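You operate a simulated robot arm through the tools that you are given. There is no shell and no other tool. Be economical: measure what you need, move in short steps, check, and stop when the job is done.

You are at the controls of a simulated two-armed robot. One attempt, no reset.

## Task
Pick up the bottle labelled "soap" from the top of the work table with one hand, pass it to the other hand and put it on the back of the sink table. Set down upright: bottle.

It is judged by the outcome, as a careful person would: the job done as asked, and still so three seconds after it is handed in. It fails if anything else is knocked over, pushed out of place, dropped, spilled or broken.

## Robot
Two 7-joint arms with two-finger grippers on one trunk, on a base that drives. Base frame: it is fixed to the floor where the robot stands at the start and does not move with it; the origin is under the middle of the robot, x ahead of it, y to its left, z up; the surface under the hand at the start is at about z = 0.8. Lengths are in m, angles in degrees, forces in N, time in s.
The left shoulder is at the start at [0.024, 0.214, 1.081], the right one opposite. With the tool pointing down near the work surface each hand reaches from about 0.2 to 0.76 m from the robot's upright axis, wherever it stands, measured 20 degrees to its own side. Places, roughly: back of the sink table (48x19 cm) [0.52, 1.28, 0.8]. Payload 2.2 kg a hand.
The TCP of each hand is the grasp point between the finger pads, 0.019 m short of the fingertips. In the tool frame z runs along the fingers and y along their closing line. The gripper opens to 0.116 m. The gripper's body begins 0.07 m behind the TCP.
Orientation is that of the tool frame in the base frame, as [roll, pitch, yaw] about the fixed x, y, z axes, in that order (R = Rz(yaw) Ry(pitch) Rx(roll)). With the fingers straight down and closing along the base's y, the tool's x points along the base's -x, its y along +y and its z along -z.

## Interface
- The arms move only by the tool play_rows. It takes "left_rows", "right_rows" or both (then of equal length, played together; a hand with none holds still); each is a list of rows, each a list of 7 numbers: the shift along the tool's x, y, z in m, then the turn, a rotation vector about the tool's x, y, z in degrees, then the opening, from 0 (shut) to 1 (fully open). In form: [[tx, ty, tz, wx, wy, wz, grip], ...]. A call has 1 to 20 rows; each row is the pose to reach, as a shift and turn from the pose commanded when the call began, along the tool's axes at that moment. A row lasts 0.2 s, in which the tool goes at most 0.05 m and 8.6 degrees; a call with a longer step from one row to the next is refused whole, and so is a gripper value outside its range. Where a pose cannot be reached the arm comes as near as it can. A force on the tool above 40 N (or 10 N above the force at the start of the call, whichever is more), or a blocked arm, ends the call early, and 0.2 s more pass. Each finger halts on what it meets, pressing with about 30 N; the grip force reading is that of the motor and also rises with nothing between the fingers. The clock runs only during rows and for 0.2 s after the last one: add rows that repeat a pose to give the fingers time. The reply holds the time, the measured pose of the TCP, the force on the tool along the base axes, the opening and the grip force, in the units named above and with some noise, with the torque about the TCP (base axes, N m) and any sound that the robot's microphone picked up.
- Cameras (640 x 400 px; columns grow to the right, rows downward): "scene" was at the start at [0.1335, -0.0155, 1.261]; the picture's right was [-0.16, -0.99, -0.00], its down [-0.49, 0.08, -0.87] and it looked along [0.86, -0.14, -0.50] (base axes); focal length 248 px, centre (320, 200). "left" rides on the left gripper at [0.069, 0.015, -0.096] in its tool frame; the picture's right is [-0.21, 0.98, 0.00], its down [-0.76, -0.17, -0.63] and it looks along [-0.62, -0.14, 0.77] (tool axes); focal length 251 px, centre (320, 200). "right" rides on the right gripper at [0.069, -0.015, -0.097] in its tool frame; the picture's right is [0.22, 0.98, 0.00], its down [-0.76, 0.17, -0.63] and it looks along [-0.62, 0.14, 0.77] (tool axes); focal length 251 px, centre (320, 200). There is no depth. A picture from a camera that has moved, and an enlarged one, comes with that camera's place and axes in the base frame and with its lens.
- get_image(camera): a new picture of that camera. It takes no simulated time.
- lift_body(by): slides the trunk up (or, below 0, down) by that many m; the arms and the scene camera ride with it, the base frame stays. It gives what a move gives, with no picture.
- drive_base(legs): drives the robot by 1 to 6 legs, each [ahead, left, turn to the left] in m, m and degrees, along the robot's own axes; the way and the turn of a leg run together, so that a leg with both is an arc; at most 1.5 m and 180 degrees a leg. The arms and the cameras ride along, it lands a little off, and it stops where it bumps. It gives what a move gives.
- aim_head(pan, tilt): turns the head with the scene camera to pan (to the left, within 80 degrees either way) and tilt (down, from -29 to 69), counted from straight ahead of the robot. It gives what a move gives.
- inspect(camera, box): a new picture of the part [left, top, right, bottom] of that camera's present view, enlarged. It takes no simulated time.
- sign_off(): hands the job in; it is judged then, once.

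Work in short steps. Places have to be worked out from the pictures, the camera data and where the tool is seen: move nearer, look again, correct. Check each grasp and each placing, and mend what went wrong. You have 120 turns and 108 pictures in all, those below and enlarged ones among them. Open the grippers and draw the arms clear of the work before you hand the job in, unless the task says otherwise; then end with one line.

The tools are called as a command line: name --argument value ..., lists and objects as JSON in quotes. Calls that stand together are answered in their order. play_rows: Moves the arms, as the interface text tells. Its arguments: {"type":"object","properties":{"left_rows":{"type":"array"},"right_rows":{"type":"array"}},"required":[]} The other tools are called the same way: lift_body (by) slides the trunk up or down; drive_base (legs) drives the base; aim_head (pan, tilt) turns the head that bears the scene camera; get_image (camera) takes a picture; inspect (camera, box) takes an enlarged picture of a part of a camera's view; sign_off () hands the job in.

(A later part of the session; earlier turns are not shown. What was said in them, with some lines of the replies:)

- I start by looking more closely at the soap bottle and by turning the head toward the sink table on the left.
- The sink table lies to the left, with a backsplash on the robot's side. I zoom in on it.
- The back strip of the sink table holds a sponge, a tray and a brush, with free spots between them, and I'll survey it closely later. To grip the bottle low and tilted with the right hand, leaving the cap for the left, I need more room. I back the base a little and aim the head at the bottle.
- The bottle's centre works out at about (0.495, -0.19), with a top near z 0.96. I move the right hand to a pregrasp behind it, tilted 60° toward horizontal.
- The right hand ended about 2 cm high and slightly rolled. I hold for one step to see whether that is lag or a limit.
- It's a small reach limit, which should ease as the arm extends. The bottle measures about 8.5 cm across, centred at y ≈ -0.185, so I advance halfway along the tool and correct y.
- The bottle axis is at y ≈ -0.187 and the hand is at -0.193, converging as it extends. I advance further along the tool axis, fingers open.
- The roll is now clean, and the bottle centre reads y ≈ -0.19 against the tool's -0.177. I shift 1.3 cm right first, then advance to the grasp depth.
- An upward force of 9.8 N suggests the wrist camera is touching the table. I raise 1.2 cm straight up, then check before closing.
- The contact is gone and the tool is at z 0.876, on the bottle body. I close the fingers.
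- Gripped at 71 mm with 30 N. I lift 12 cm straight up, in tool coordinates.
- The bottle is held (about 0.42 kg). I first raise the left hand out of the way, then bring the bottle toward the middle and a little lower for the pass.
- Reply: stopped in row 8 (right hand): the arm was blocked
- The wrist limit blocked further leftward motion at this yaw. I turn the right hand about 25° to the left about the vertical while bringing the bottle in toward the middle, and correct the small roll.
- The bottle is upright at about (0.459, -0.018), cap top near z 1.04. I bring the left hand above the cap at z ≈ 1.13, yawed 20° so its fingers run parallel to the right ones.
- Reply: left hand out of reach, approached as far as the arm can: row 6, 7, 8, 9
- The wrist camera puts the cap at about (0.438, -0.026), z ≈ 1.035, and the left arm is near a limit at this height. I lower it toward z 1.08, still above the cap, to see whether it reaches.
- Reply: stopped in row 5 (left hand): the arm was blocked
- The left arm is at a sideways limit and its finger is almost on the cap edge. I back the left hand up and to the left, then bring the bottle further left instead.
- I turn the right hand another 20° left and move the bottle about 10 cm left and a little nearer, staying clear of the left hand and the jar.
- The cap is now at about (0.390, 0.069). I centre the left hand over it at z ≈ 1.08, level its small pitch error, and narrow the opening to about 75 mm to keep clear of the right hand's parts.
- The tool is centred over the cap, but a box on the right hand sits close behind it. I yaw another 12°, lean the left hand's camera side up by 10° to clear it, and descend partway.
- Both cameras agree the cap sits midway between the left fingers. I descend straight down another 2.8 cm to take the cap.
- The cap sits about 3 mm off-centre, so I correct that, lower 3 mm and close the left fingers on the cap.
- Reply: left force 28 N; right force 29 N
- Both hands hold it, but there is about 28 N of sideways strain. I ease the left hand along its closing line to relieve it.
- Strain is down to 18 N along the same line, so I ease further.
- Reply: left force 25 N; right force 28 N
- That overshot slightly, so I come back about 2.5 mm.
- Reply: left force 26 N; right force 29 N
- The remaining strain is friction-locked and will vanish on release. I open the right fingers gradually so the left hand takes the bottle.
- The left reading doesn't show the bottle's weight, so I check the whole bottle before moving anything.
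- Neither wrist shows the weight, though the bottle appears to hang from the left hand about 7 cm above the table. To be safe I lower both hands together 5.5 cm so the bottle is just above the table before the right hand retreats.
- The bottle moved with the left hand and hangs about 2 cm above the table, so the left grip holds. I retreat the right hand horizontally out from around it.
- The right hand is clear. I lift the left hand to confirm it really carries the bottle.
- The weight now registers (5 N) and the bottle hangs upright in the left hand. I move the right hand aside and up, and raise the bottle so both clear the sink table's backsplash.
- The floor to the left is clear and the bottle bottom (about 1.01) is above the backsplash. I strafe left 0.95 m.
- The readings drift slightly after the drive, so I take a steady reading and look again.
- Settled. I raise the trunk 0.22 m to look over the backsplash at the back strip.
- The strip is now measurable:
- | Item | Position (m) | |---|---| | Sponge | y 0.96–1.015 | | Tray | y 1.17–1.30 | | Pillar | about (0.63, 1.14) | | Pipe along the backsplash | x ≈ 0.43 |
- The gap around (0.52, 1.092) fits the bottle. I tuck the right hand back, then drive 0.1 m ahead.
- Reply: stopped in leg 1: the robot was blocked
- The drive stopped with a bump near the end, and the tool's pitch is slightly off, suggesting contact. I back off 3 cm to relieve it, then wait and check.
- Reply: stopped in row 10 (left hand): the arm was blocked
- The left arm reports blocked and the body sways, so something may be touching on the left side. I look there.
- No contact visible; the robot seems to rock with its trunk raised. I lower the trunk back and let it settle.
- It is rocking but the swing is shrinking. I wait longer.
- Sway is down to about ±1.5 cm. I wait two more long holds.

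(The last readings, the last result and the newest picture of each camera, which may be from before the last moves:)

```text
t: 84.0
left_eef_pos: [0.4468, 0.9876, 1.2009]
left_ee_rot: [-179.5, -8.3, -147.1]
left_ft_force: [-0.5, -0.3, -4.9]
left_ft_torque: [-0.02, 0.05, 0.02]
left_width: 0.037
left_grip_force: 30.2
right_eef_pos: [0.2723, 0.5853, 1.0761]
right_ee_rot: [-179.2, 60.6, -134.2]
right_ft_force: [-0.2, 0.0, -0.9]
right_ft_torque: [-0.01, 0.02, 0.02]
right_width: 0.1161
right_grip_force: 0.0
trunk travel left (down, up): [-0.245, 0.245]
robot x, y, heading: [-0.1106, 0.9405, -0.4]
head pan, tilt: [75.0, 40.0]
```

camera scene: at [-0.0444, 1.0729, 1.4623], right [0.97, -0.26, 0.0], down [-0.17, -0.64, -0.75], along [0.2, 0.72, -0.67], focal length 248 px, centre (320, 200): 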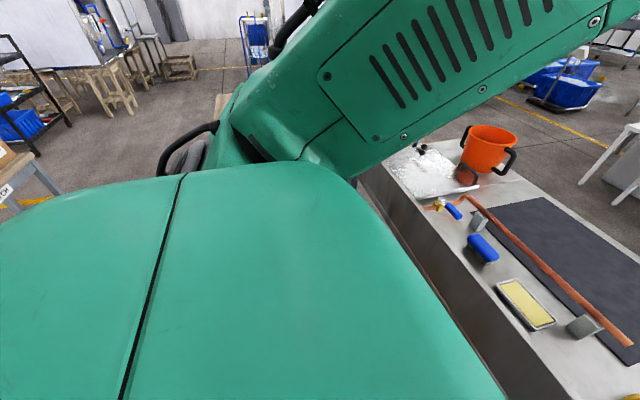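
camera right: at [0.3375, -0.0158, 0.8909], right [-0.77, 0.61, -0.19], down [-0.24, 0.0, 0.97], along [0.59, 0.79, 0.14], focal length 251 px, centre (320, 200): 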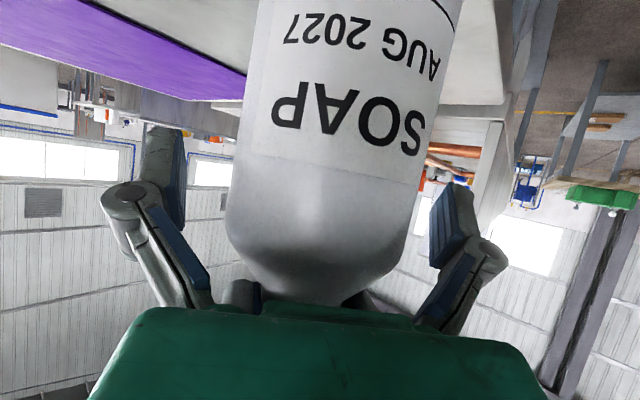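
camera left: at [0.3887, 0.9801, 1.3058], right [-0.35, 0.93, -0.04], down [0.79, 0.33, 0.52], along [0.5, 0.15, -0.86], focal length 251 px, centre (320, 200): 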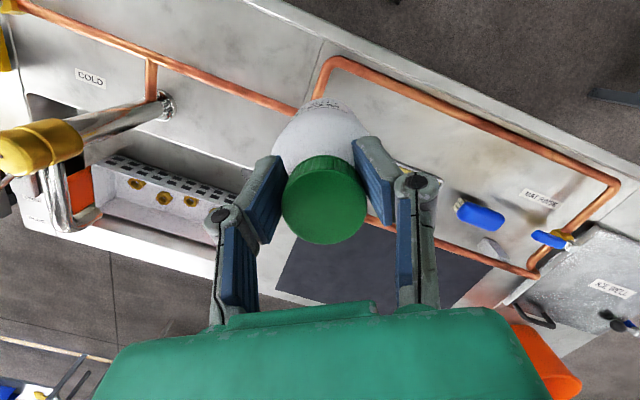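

Settled. I move the bottle over the target (0.52, 1.092) at the present height, restoring the grip orientation that held it upright.

play_rows --left_rows '[[-0.0196, 0.0078, -0.0029, -0.3, 0.3, 0, 0.1], [-0.039, 0.0157, -0.0057, -0.6, 0.6, 0, 0.1], [-0.0588, 0.0235, -0.0086, -0.9, 0.9, 0, 0.1], [-0.0783, 0.0313, -0.0115, -1.2, 1.1, 0, 0.1], [-0.098, 0.039, -0.0143, -1.5, 1.4, 0, 0.1], [-0.1175, 0.047, -0.0172, -1.7, 1.6, 0, 0.1], [-0.1175, 0.047, -0.0172, -1.7, 1.6, 0, 0.1], [-0.1175, 0.047, -0.0172, -1.7, 1.6, 0, 0.1], [-0.1175, 0.047, -0.0172, -1.7, 1.6, 0, 0.1]]'

aim_head --pan 15 --tilt 35

get_image --camera "scene"

get_image --camera "left"

get_image --camera "right"

```text
t: 86.0
left_eef_pos: [0.4977, 1.0841, 1.2038]
left_ee_rot: [178.9, -9.8, -147.0]
left_ft_force: [0.0, 0.2, -5.0]
left_ft_torque: [-0.02, 0.03, 0.02]
left_width: 0.0373
left_grip_force: 30.0
left hand out of reach, approached as far as the arm can: row 5, 6, 7, 8, 9
right_eef_pos: [0.2702, 0.5857, 1.0761]
right_ee_rot: [-179.1, 60.7, -134.1]
right_ft_force: [-0.1, -0.3, 0.3]
right_ft_torque: [-0.01, 0.01, 0.02]
right_width: 0.1159
right_grip_force: 0.0
trunk travel left (down, up): [-0.245, 0.245]
robot x, y, heading: [-0.1114, 0.9473, -0.2]
head pan, tilt: [75.0, 40.0]
```

```text
t: 87.2
left_eef_pos: [0.501, 1.0842, 1.2021]
left_ee_rot: [178.9, -9.9, -147.0]
left_ft_force: [-0.2, -0.3, -5.9]
left_ft_torque: [-0.06, 0.05, 0.0]
left_width: 0.0371
left_grip_force: 29.8
right_eef_pos: [0.2725, 0.5861, 1.0764]
right_ee_rot: [-179.3, 60.6, -134.2]
right_ft_force: [0.1, -0.6, -0.6]
right_ft_torque: [0.01, 0.04, 0.02]
right_width: 0.1158
right_grip_force: 0.1
trunk travel left (down, up): [-0.245, 0.245]
robot x, y, heading: [-0.1093, 0.9411, -0.3]
head pan, tilt: [15.0, 35.0]
```

```text
53 pictures are left
camera scene: at [0.0187, 0.9624, 1.2728], right [0.26, -0.97, 0.0], down [-0.56, -0.15, -0.82], along [0.79, 0.21, -0.58], focal length 248 px, centre (320, 200)
```

scene: 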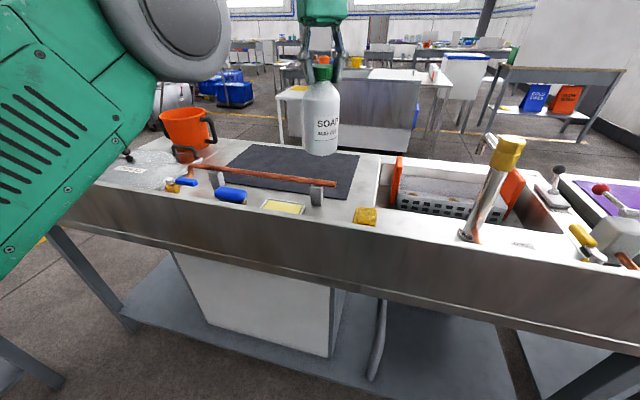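

```text
52 pictures are left
camera left: at [0.4476, 1.068, 1.3099], right [-0.35, 0.94, -0.02], down [0.81, 0.31, 0.49], along [0.46, 0.16, -0.87], focal length 251 px, centre (320, 200)
```

left: 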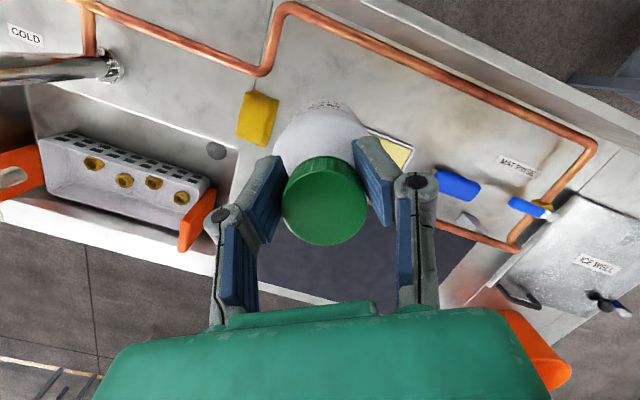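

```text
51 pictures are left
camera right: at [0.1992, 0.4906, 1.0631], right [-0.77, 0.61, -0.19], down [-0.25, -0.01, 0.97], along [0.59, 0.79, 0.16], focal length 251 px, centre (320, 200)
```

right: 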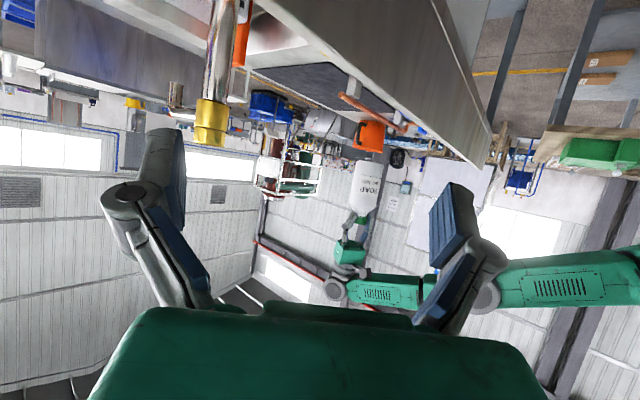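

The left hand reached (0.50, 1.084), still well within the free gap. I zoom in to check the bottle's uprightness from both views.

inspect --camera "right" --box '[320, 140, 420, 240]'

inspect --camera "scene" --box '[270, 50, 380, 170]'

```text
4.00 times, centred on (370, 190) of right
camera zoom: at [0.1992, 0.4906, 1.0631], right [-0.77, 0.61, -0.19], down [-0.25, -0.01, 0.97], along [0.59, 0.79, 0.16], focal length 1006 px, centre (120, 240)
```

zoom: 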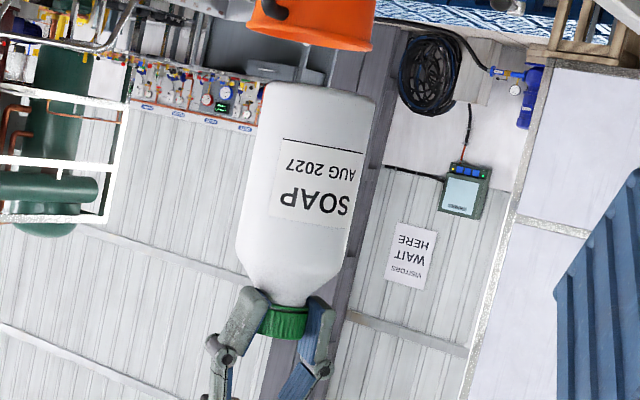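

```text
3.33 times, centred on (325, 110) of scene
camera zoom: at [0.0187, 0.9624, 1.2728], right [0.26, -0.97, 0.0], down [-0.56, -0.15, -0.82], along [0.79, 0.21, -0.58], focal length 826 px, centre (303, 500)
```

zoom: 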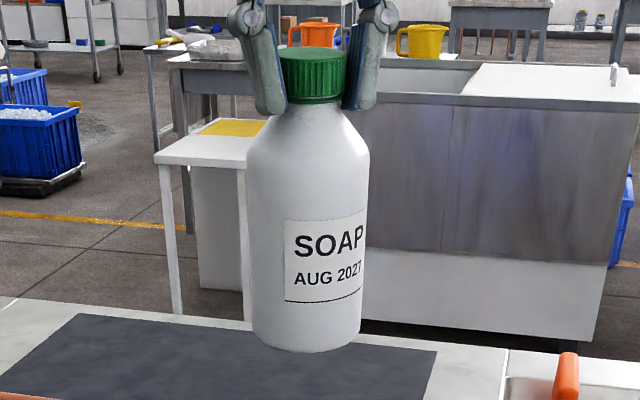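

The label-side views suggest the bottle leans about 5° toward the robot. I correct the tilt with the left wrist and re-measure.

play_rows --left_rows '[[0, 0, 0, -0.4, 1.7, 0, 0.1], [0, 0, 0, -0.7, 3.4, -0.1, 0.1], [0, 0, 0, -1.1, 5.0, -0.2, 0.1], [0, 0, 0, -1.1, 5.0, -0.2, 0.1], [0, 0, 0, -1.1, 5.0, -0.2, 0.1], [0, 0, 0, -1.1, 5.0, -0.2, 0.1]]'

inspect --camera "right" --box '[320, 140, 420, 240]'

inspect --camera "scene" --box '[270, 50, 380, 170]'

```text
t: 88.7
left_eef_pos: [0.4996, 1.0854, 1.2029]
left_ee_rot: [178.9, -10.0, -147.0]
left_ft_force: [0.2, 1.0, -4.7]
left_ft_torque: [-0.06, 0.09, -0.01]
left_width: 0.037
left_grip_force: 29.7
left hand out of reach, approached as far as the arm can: row 2, 3, 4, 5, 6
right_eef_pos: [0.2725, 0.5852, 1.0762]
right_ee_rot: [-179.2, 60.6, -134.2]
right_ft_force: [-0.2, 0.3, -0.1]
right_ft_torque: [0.02, 0.01, 0.01]
right_width: 0.1159
right_grip_force: 0.0
trunk travel left (down, up): [-0.245, 0.245]
robot x, y, heading: [-0.1101, 0.9408, -0.2]
head pan, tilt: [15.0, 35.0]
```

```text
4.00 times, centred on (370, 190) of right
camera zoom: at [0.1992, 0.4907, 1.0632], right [-0.77, 0.61, -0.19], down [-0.25, -0.01, 0.97], along [0.59, 0.79, 0.16], focal length 1006 px, centre (120, 240)
```

zoom: 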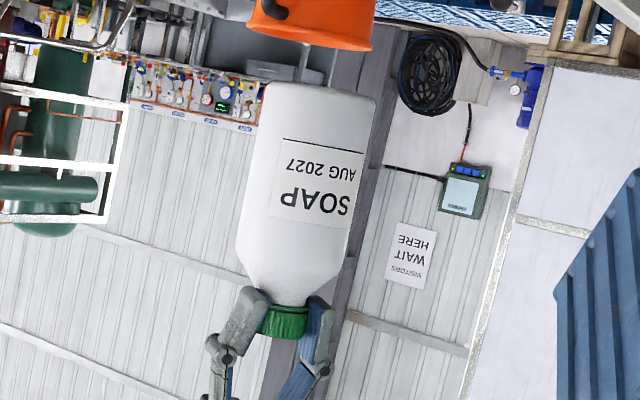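

```text
3.33 times, centred on (325, 110) of scene
camera zoom: at [0.0186, 0.9627, 1.2728], right [0.26, -0.97, 0.0], down [-0.56, -0.15, -0.82], along [0.79, 0.21, -0.58], focal length 826 px, centre (303, 500)
```

zoom: 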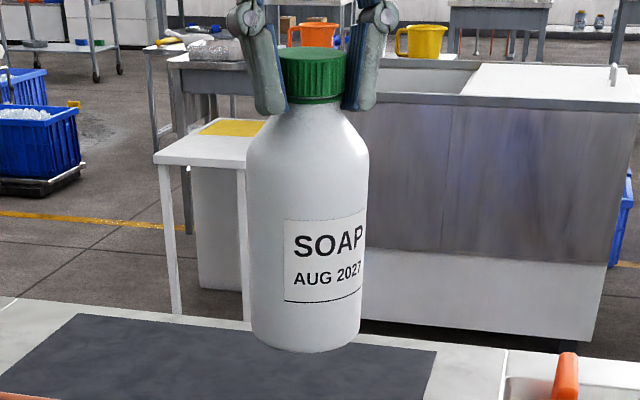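

The arm is out of reach for that tilt at this height. I lower to z ≈ 1.09 (bottle bottom still about 13 cm above the table) where it should have more freedom.

play_rows --left_rows '[[-0.0025, 0.001, 0.018, 0, 0, 0, 0.1], [-0.005, 0.002, 0.037, 0, 0, 0, 0.1], [-0.0075, 0.003, 0.055, 0, 0, 0, 0.1], [-0.01, 0.0045, 0.073, 0, 0, 0, 0.1], [-0.0125, 0.0055, 0.092, 0, 0, 0, 0.1], [-0.015, 0.0065, 0.11, 0, 0, 0, 0.1], [-0.015, 0.0065, 0.11, 0, 0, 0, 0.1], [-0.015, 0.0065, 0.11, 0, 0, 0, 0.1]]'

get_image --camera "right"

get_image --camera "scene"

```text
t: 90.5
left_eef_pos: [0.4901, 1.0905, 1.0889]
left_ee_rot: [179.0, -9.9, -147.0]
left_ft_force: [0.1, 0.3, -6.0]
left_ft_torque: [-0.05, 0.05, 0.03]
left_width: 0.0372
left_grip_force: 29.8
right_eef_pos: [0.272, 0.5857, 1.076]
right_ee_rot: [-179.3, 60.6, -134.2]
right_ft_force: [0.5, -0.7, -0.1]
right_ft_torque: [0.04, 0.01, 0.04]
right_width: 0.1162
right_grip_force: 0.1
trunk travel left (down, up): [-0.245, 0.245]
robot x, y, heading: [-0.1121, 0.9431, -0.2]
head pan, tilt: [15.0, 35.0]
```

```text
46 pictures are left
camera right: at [0.1992, 0.4907, 1.0631], right [-0.77, 0.61, -0.19], down [-0.25, -0.01, 0.97], along [0.59, 0.79, 0.16], focal length 251 px, centre (320, 200)
```

right: 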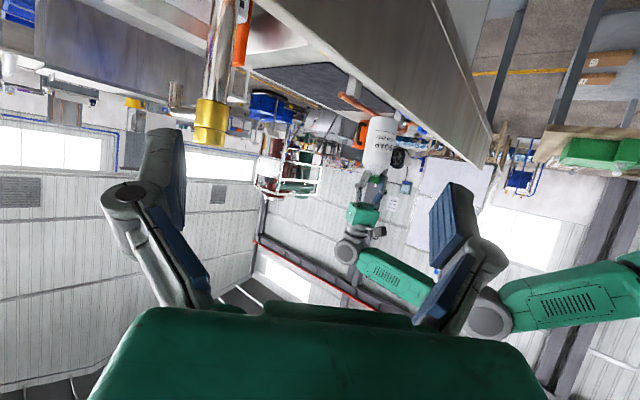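

```text
45 pictures are left
camera scene: at [0.0185, 0.9628, 1.2728], right [0.26, -0.97, 0.0], down [-0.56, -0.15, -0.82], along [0.79, 0.21, -0.58], focal length 248 px, centre (320, 200)
```

scene: 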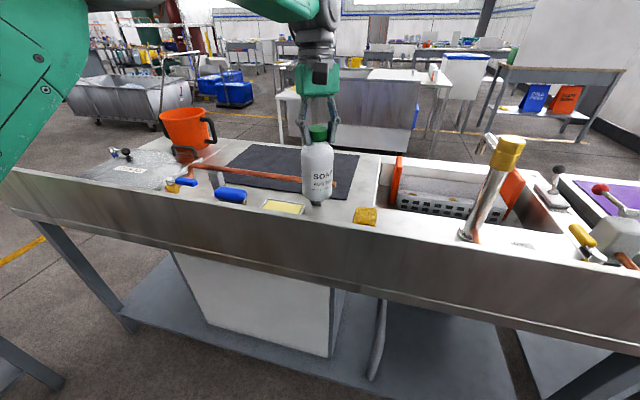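

Now at z 1.089 with the tilt unchanged. I apply the 5° tilt correction here.

play_rows --left_rows '[[0, 0, 0, -0.4, 1.7, 0, 0.1], [0, 0, 0, -0.7, 3.4, -0.1, 0.1], [0, 0, 0, -1.1, 5.0, -0.2, 0.1], [0, 0, 0, -1.1, 5.0, -0.2, 0.1], [0, 0, 0, -1.1, 5.0, -0.2, 0.1], [0, 0, 0, -1.1, 5.0, -0.2, 0.1]]'

inspect --camera "right" --box '[340, 100, 420, 180]'

inspect --camera "scene" --box '[250, 110, 390, 230]'

```text
t: 91.8
left_eef_pos: [0.4906, 1.0919, 1.0905]
left_ee_rot: [177.8, -14.9, -146.7]
left_ft_force: [-0.3, -0.8, -5.1]
left_ft_torque: [-0.02, 0.01, 0.0]
left_width: 0.0372
left_grip_force: 29.9
right_eef_pos: [0.2717, 0.585, 1.0758]
right_ee_rot: [-179.2, 60.6, -134.2]
right_ft_force: [0.5, 0.0, -0.2]
right_ft_torque: [0.0, -0.04, 0.03]
right_width: 0.1162
right_grip_force: 0.1
trunk travel left (down, up): [-0.245, 0.245]
robot x, y, heading: [-0.1126, 0.9433, -0.4]
head pan, tilt: [15.0, 35.0]
```

```text
5.00 times, centred on (380, 140) of right
camera zoom: at [0.1991, 0.4907, 1.0632], right [-0.77, 0.61, -0.19], down [-0.25, -0.01, 0.97], along [0.59, 0.79, 0.16], focal length 1257 px, centre (20, 500)
```

zoom: 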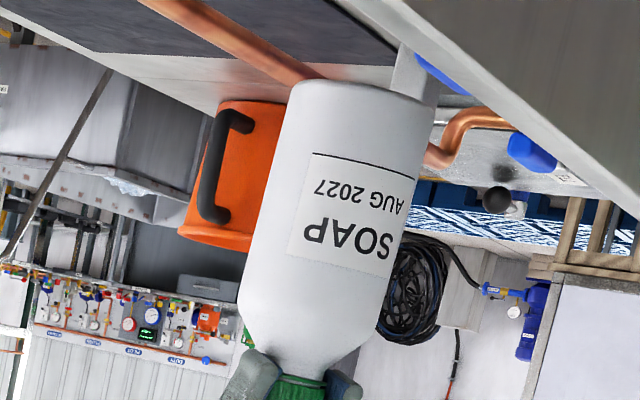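

```text
3.33 times, centred on (320, 170) of scene
camera zoom: at [0.0185, 0.9628, 1.2728], right [0.26, -0.97, 0.0], down [-0.56, -0.15, -0.82], along [0.79, 0.21, -0.58], focal length 826 px, centre (320, 300)
```

zoom: 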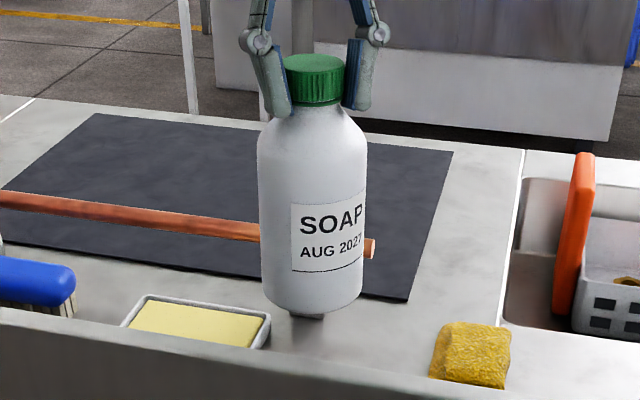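

The bottle is now upright to within about 1° and sits over the gap between tray and sponge. I lower it to TCP z ≈ 0.985 with a slight forward shift.

play_rows --left_rows '[[-0.006, -0.0017, 0.0165, 0, 0, 0, 0.1], [-0.0122, -0.0035, 0.033, 0, 0, 0, 0.1], [-0.0183, -0.0052, 0.0495, 0, 0, 0, 0.1], [-0.0245, -0.007, 0.066, 0, 0, 0, 0.1], [-0.0306, -0.0087, 0.0825, 0, 0, 0, 0.1], [-0.0367, -0.0105, 0.099, 0, 0, 0, 0.1], [-0.0367, -0.0105, 0.099, 0, 0, 0, 0.1]]'

get_image --camera "left"

inspect --camera "scene" --box '[230, 130, 410, 250]'

inspect --camera "right" --box '[320, 60, 440, 160]'

```text
t: 93.5
left_eef_pos: [0.502, 1.0917, 0.9853]
left_ee_rot: [177.8, -14.7, -146.7]
left_ft_force: [-0.1, -1.4, -5.2]
left_ft_torque: [-0.03, 0.04, 0.01]
left_width: 0.0372
left_grip_force: 30.2
right_eef_pos: [0.2722, 0.5846, 1.0759]
right_ee_rot: [-179.2, 60.6, -134.0]
right_ft_force: [-0.1, -0.2, -1.3]
right_ft_torque: [-0.02, 0.01, 0.01]
right_width: 0.116
right_grip_force: 0.1
trunk travel left (down, up): [-0.245, 0.245]
robot x, y, heading: [-0.1116, 0.9437, -0.1]
head pan, tilt: [15.0, 35.0]
```

```text
42 pictures are left
camera left: at [0.4581, 1.0779, 1.0962], right [-0.35, 0.94, -0.02], down [0.85, 0.33, 0.41], along [0.39, 0.13, -0.91], focal length 251 px, centre (320, 200)
```

left: 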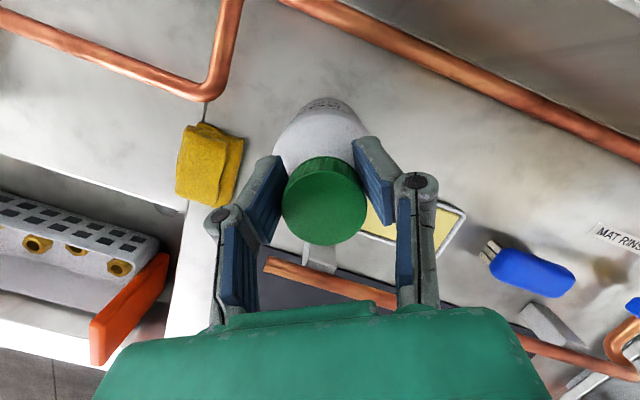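

```text
3.33 times, centred on (320, 190) of scene
camera zoom: at [0.0183, 0.9628, 1.2729], right [0.26, -0.97, 0.0], down [-0.56, -0.15, -0.82], along [0.79, 0.21, -0.58], focal length 826 px, centre (320, 233)
```

zoom: 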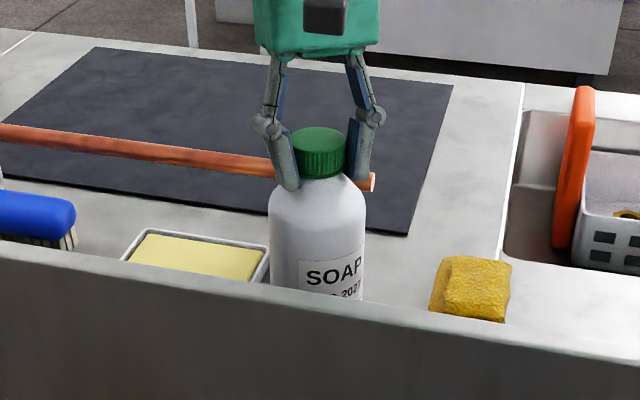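

```text
4.00 times, centred on (380, 110) of right
camera zoom: at [0.1987, 0.4907, 1.0634], right [-0.77, 0.61, -0.19], down [-0.25, -0.01, 0.97], along [0.59, 0.79, 0.16], focal length 1006 px, centre (80, 560)
```

zoom: 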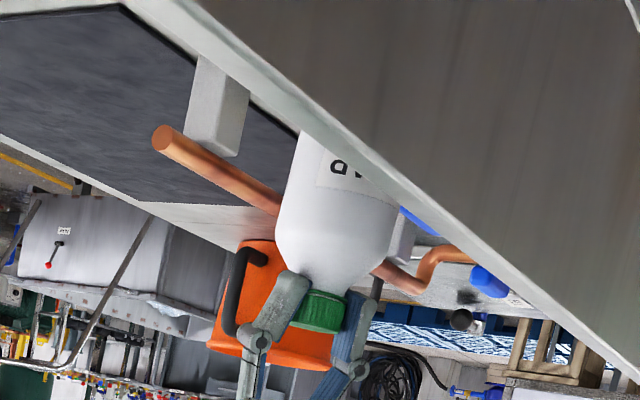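

Clearance around the bottle looks good. I lower gently and watch for contact force.

play_rows --left_rows '[[-0.0013, -0.0002, 0.0048, 0, 0, 0, 0.1], [-0.0026, -0.0004, 0.0097, 0, 0, 0, 0.1], [-0.0039, -0.0006, 0.0145, 0, 0, 0, 0.1], [-0.0045, -0.0007, 0.0174, 0, 0, 0, 0.1], [-0.0051, -0.0007, 0.0193, 0, 0, 0, 0.1], [-0.0051, -0.0007, 0.0193, 0, 0, 0, 0.1]]'

```text
t: 94.8
left_eef_pos: [0.5011, 1.0913, 0.9638]
left_ee_rot: [177.7, -15.0, -146.7]
left_ft_force: [0.6, 0.6, -5.7]
left_ft_torque: [-0.02, 0.05, 0.05]
left_width: 0.0371
left_grip_force: 30.1
right_eef_pos: [0.2709, 0.5859, 1.0752]
right_ee_rot: [-179.3, 60.6, -134.2]
right_ft_force: [0.6, -0.4, 0.2]
right_ft_torque: [-0.01, -0.02, -0.02]
right_width: 0.116
right_grip_force: 0.1
trunk travel left (down, up): [-0.245, 0.245]
robot x, y, heading: [-0.109, 0.9416, -0.1]
head pan, tilt: [15.0, 35.0]
```

No contact yet at z 0.964. I continue slowly.

play_rows --left_rows '[[-0.0008, -0.0001, 0.0029, 0, 0, 0, 0.1], [-0.0015, -0.0002, 0.0058, 0, 0, 0, 0.1], [-0.002, -0.0003, 0.0077, 0, 0, 0, 0.1], [-0.002, -0.0003, 0.0077, 0, 0, 0, 0.1]]'

play_rows --left_rows '[[-0.0008, -0.0001, 0.0029, 0, 0, 0, 0.1], [-0.0013, -0.0002, 0.0048, 0, 0, 0, 0.1], [-0.0013, -0.0002, 0.0048, 0, 0, 0, 0.1]]'

```text
t: 95.8
left_eef_pos: [0.5012, 1.0907, 0.959]
left_ee_rot: [177.8, -14.6, -146.7]
left_ft_force: [-0.4, 0.8, 10.3]
left_ft_torque: [0.24, -0.39, 0.03]
left_width: 0.0373
left_grip_force: 29.7
right_eef_pos: [0.2705, 0.5836, 1.0769]
right_ee_rot: [-179.1, 60.7, -134.2]
right_ft_force: [0.2, 0.0, 0.3]
right_ft_torque: [-0.01, 0.01, 0.0]
right_width: 0.1159
right_grip_force: 0.1
trunk travel left (down, up): [-0.245, 0.245]
robot x, y, heading: [-0.11, 0.9448, -0.2]
head pan, tilt: [15.0, 35.0]
```

```text
t: 96.7
left_eef_pos: [0.4995, 1.0892, 0.9576]
left_ee_rot: [178.0, -14.4, -146.8]
left_ft_force: [-3.8, -0.8, 39.0]
left_ft_torque: [-0.14, -0.84, 0.0]
left_width: 0.037
left_grip_force: 30.2
right_eef_pos: [0.2681, 0.5855, 1.0783]
right_ee_rot: [-178.9, 60.9, -134.0]
right_ft_force: [0.5, -0.6, 0.4]
right_ft_torque: [-0.02, 0.0, 0.02]
right_width: 0.1161
right_grip_force: 0.0
trunk travel left (down, up): [-0.245, 0.245]
robot x, y, heading: [-0.1103, 0.9426, -0.0]
head pan, tilt: [15.0, 35.0]
```

Contact at about z 0.959; I'm now pressing too hard (39 N). I ease up about 6 mm before releasing.

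play_rows --left_rows '[[0.0008, 0.0001, -0.0029, 0, 0, 0, 0.1], [0.0015, 0.0002, -0.0058, 0, 0, 0, 0.1], [0.0015, 0.0002, -0.0058, 0, 0, 0, 0.1]]'

```text
t: 97.5
left_eef_pos: [0.5007, 1.09, 0.9566]
left_ee_rot: [177.7, -14.8, -146.7]
left_ft_force: [0.6, -5.4, 17.5]
left_ft_torque: [-0.71, -0.82, -0.13]
left_width: 0.0371
left_grip_force: 30.3
right_eef_pos: [0.2702, 0.5842, 1.0759]
right_ee_rot: [-179.3, 60.7, -134.2]
right_ft_force: [0.5, -0.4, -0.2]
right_ft_torque: [0.0, 0.01, 0.01]
right_width: 0.116
right_grip_force: 0.0
trunk travel left (down, up): [-0.245, 0.245]
robot x, y, heading: [-0.1154, 0.9432, -0.1]
head pan, tilt: [15.0, 35.0]
```

play_rows --left_rows '[[0.0005, 0.0001, -0.0019, 0, 0, 0, 0.1], [0.0005, 0.0001, -0.0019, 0, 0, 0, 0.1]]'

inspect --camera "scene" --box '[230, 130, 410, 250]'

get_image --camera "left"

```text
t: 98.0
left_eef_pos: [0.5008, 1.0919, 0.9573]
left_ee_rot: [177.5, -15.0, -146.6]
left_ft_force: [-0.9, -3.8, 2.0]
left_ft_torque: [-0.45, -0.17, -0.11]
left_width: 0.037
left_grip_force: 30.7
right_eef_pos: [0.272, 0.5863, 1.0757]
right_ee_rot: [-179.2, 60.6, -134.2]
right_ft_force: [-0.1, -0.3, 0.0]
right_ft_torque: [-0.02, -0.01, 0.0]
right_width: 0.1159
right_grip_force: 0.1
trunk travel left (down, up): [-0.245, 0.245]
robot x, y, heading: [-0.1102, 0.9406, -0.2]
head pan, tilt: [15.0, 35.0]
```

```text
3.33 times, centred on (320, 190) of scene
camera zoom: at [0.0173, 0.9615, 1.2729], right [0.26, -0.97, 0.0], down [-0.56, -0.14, -0.82], along [0.79, 0.21, -0.58], focal length 826 px, centre (320, 233)
```

zoom: 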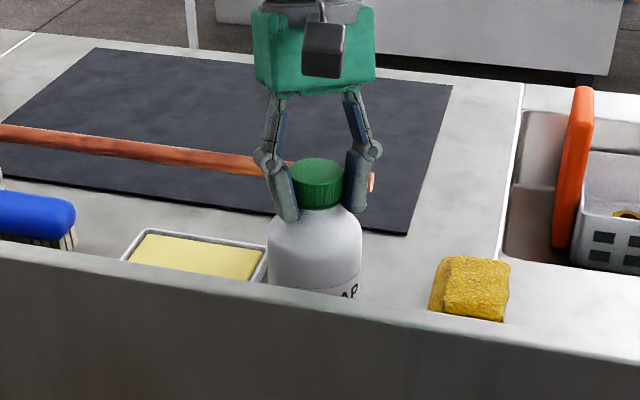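

```text
38 pictures are left
camera left: at [0.4579, 1.0783, 1.0698], right [-0.35, 0.94, -0.01], down [0.85, 0.33, 0.41], along [0.39, 0.13, -0.91], focal length 251 px, centre (320, 200)
```

left: 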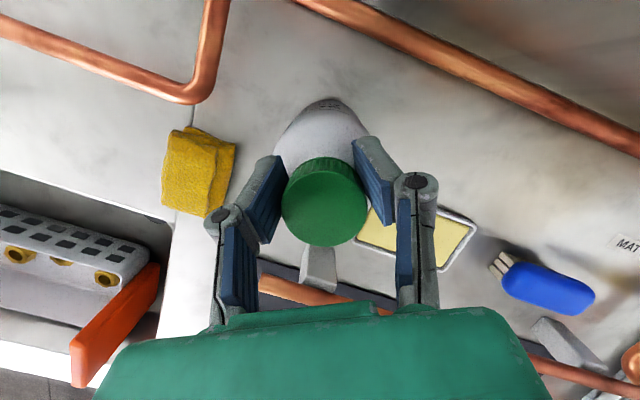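

Load is nearly neutral and the bottle stands behind the backsplash. I open the left fingers moderately.

play_rows --left_rows '[[0, 0, 0, 0, 0, 0, 0.3], [0, 0, 0, 0, 0, 0, 0.36], [0, 0, 0, 0, 0, 0, 0.45], [0, 0, 0, 0, 0, 0, 0.6], [0, 0, 0, 0, 0, 0, 0.6]]'

get_image --camera "left"

inspect --camera "scene" --box '[230, 130, 410, 250]'

```text
t: 99.2
left_eef_pos: [0.5009, 1.0905, 0.9597]
left_ee_rot: [177.7, -14.8, -146.7]
left_ft_force: [-0.5, -0.7, -1.0]
left_ft_torque: [0.01, 0.02, 0.03]
left_width: 0.0697
left_grip_force: 0.1
right_eef_pos: [0.2727, 0.5857, 1.0765]
right_ee_rot: [-179.2, 60.6, -134.2]
right_ft_force: [0.2, 0.0, -0.2]
right_ft_torque: [0.01, -0.01, -0.01]
right_width: 0.1163
right_grip_force: 0.1
trunk travel left (down, up): [-0.245, 0.245]
robot x, y, heading: [-0.1117, 0.9422, -0.2]
head pan, tilt: [15.0, 35.0]
```

```text
37 pictures are left
camera left: at [0.4583, 1.0777, 1.0713], right [-0.35, 0.94, -0.02], down [0.85, 0.33, 0.41], along [0.39, 0.13, -0.91], focal length 251 px, centre (320, 200)
```

left: 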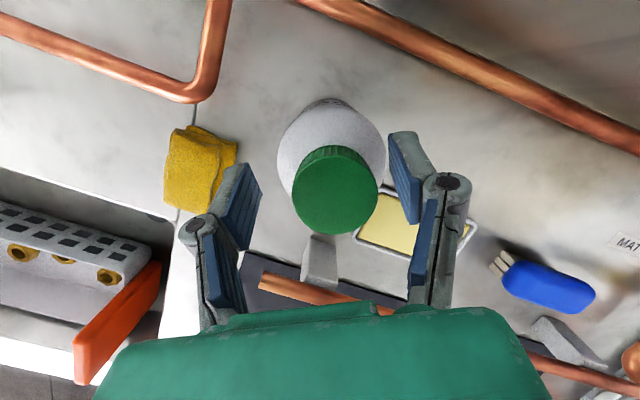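

```text
3.33 times, centred on (320, 190) of scene
camera zoom: at [0.0179, 0.9626, 1.2729], right [0.26, -0.97, 0.0], down [-0.56, -0.15, -0.82], along [0.79, 0.21, -0.58], focal length 826 px, centre (320, 233)
```

zoom: 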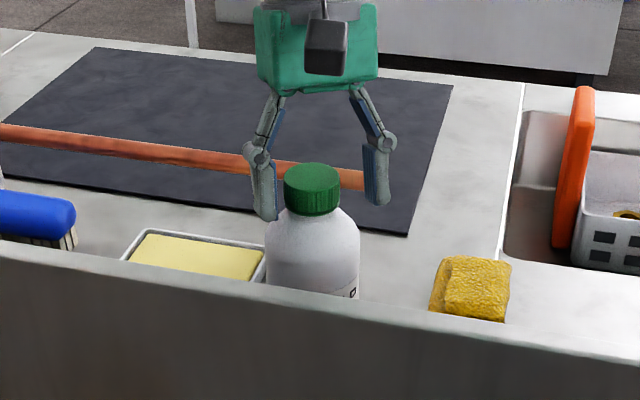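

The bottle stands on its own. I raise the left hand straight up clear of the cap.

play_rows --left_rows '[[0.0026, 0.0004, -0.0097, 0, 0, 0, 0.65], [0.0077, 0.0011, -0.029, 0, 0, 0, 0.65], [0.0154, 0.0022, -0.058, 0, 0, 0, 0.65], [0.0257, 0.0037, -0.097, 0, 0, 0, 0.65], [0.036, 0.0052, -0.135, 0, 0, 0, 0.8], [0.0463, 0.0067, -0.174, 0, 0, 0, 1], [0.0463, 0.0067, -0.174, 0, 0, 0, 1]]'

get_image --camera "left"

get_image --camera "scene"

```text
t: 100.8
left_eef_pos: [0.501, 1.0908, 1.139]
left_ee_rot: [177.8, -15.0, -146.8]
left_ft_force: [-0.6, -0.7, -0.4]
left_ft_torque: [-0.03, 0.02, -0.01]
left_width: 0.1158
left_grip_force: 0.0
right_eef_pos: [0.2722, 0.5862, 1.0772]
right_ee_rot: [-179.2, 60.7, -134.2]
right_ft_force: [0.3, -0.2, 0.3]
right_ft_torque: [0.02, 0.01, -0.05]
right_width: 0.1158
right_grip_force: 0.0
trunk travel left (down, up): [-0.245, 0.245]
robot x, y, heading: [-0.1105, 0.9395, -0.1]
head pan, tilt: [15.0, 35.0]
```

```text
35 pictures are left
camera left: at [0.4582, 1.0776, 1.2515], right [-0.35, 0.94, -0.02], down [0.85, 0.33, 0.41], along [0.39, 0.13, -0.91], focal length 251 px, centre (320, 200)
```

left: 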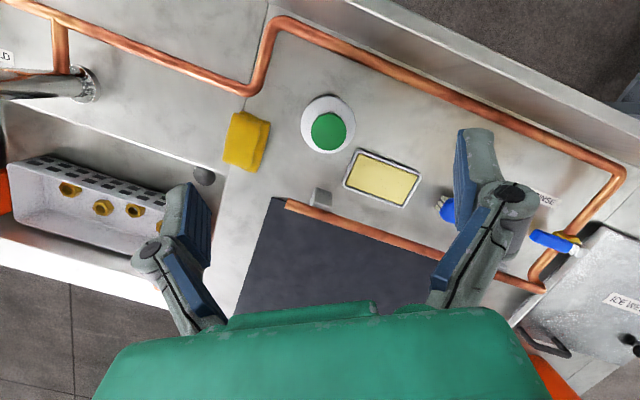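

```text
34 pictures are left
camera scene: at [0.018, 0.9625, 1.2729], right [0.26, -0.97, 0.0], down [-0.56, -0.15, -0.82], along [0.79, 0.21, -0.58], focal length 248 px, centre (320, 200)
```

scene: 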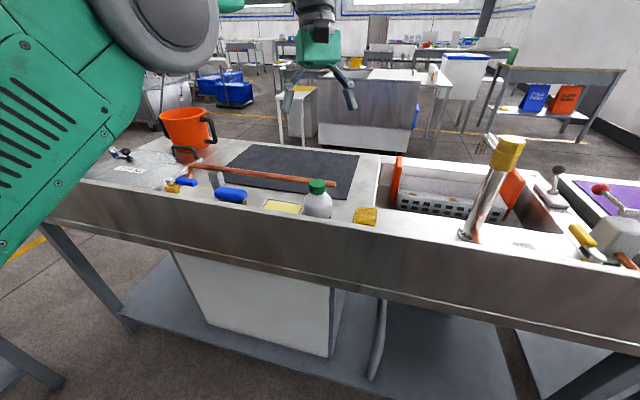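

The bottle stands upright and clear of the sponge, tray and pipes at about (0.50, 1.095). I draw the left hand back over the backsplash and take one last look.

play_rows --left_rows '[[0.02, 0.005, -0.03, 0, 0, 0, 1], [0.045, 0.02, -0.04, 0, 0, 0, 1], [0.07, 0.04, -0.04, 0, 0, 0, 1], [0.1, 0.06, -0.035, 0, 0, 0, 1], [0.136, 0.075, -0.03, 0, 0, 0, 1], [0.136, 0.075, -0.03, 0, 0, 0, 1], [0.136, 0.075, -0.03, 0, 0, 0, 1]]'

inspect --camera "scene" --box '[230, 130, 410, 250]'

get_image --camera "left"

```text
t: 102.5
left_eef_pos: [0.3575, 1.0848, 1.2067]
left_ee_rot: [177.9, -14.8, -146.7]
left_ft_force: [0.3, -0.5, 0.7]
left_ft_torque: [0.0, -0.01, 0.05]
left_width: 0.116
left_grip_force: 0.1
right_eef_pos: [0.2718, 0.585, 1.0771]
right_ee_rot: [-179.0, 60.6, -134.1]
right_ft_force: [0.3, -0.7, 1.3]
right_ft_torque: [0.02, 0.04, -0.01]
right_width: 0.1158
right_grip_force: 0.0
trunk travel left (down, up): [-0.245, 0.245]
robot x, y, heading: [-0.1089, 0.9411, -0.1]
head pan, tilt: [15.0, 35.0]
```

```text
3.33 times, centred on (320, 190) of scene
camera zoom: at [0.0161, 0.9626, 1.2731], right [0.26, -0.97, 0.0], down [-0.56, -0.15, -0.82], along [0.79, 0.21, -0.57], focal length 826 px, centre (320, 233)
```

zoom: 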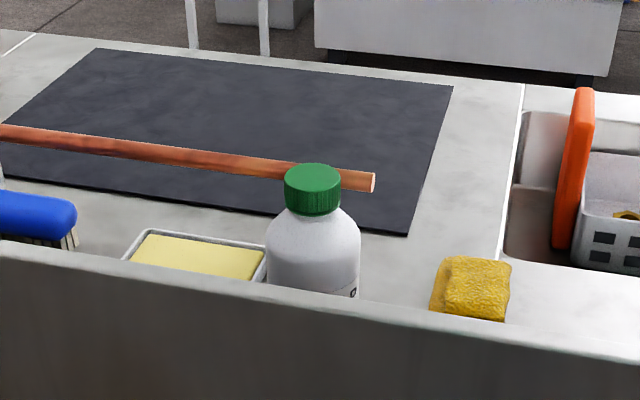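

```text
32 pictures are left
camera left: at [0.3138, 1.0719, 1.3187], right [-0.35, 0.94, -0.02], down [0.85, 0.33, 0.41], along [0.39, 0.13, -0.91], focal length 251 px, centre (320, 200)
```

left: 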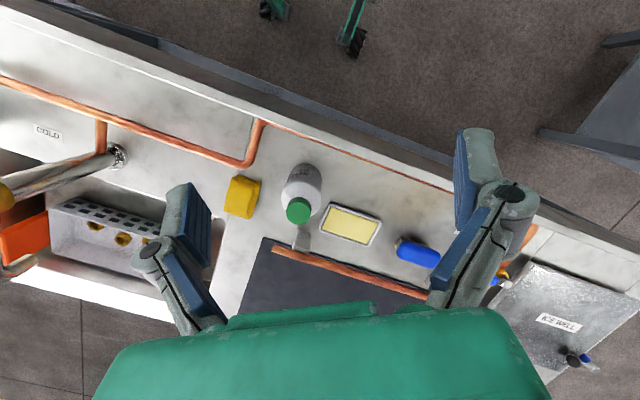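

The bottle stands still and upright, nothing around it has moved, and both grippers are open and clear. I hand the job in.

sign_off

```text
The job is handed in.
```

The soap bottle was picked up with the right hand, passed in the air to the left hand, and now stands upright on the back of the sink table between the sponge and the tray; I saw nothing else moved or knocked over.
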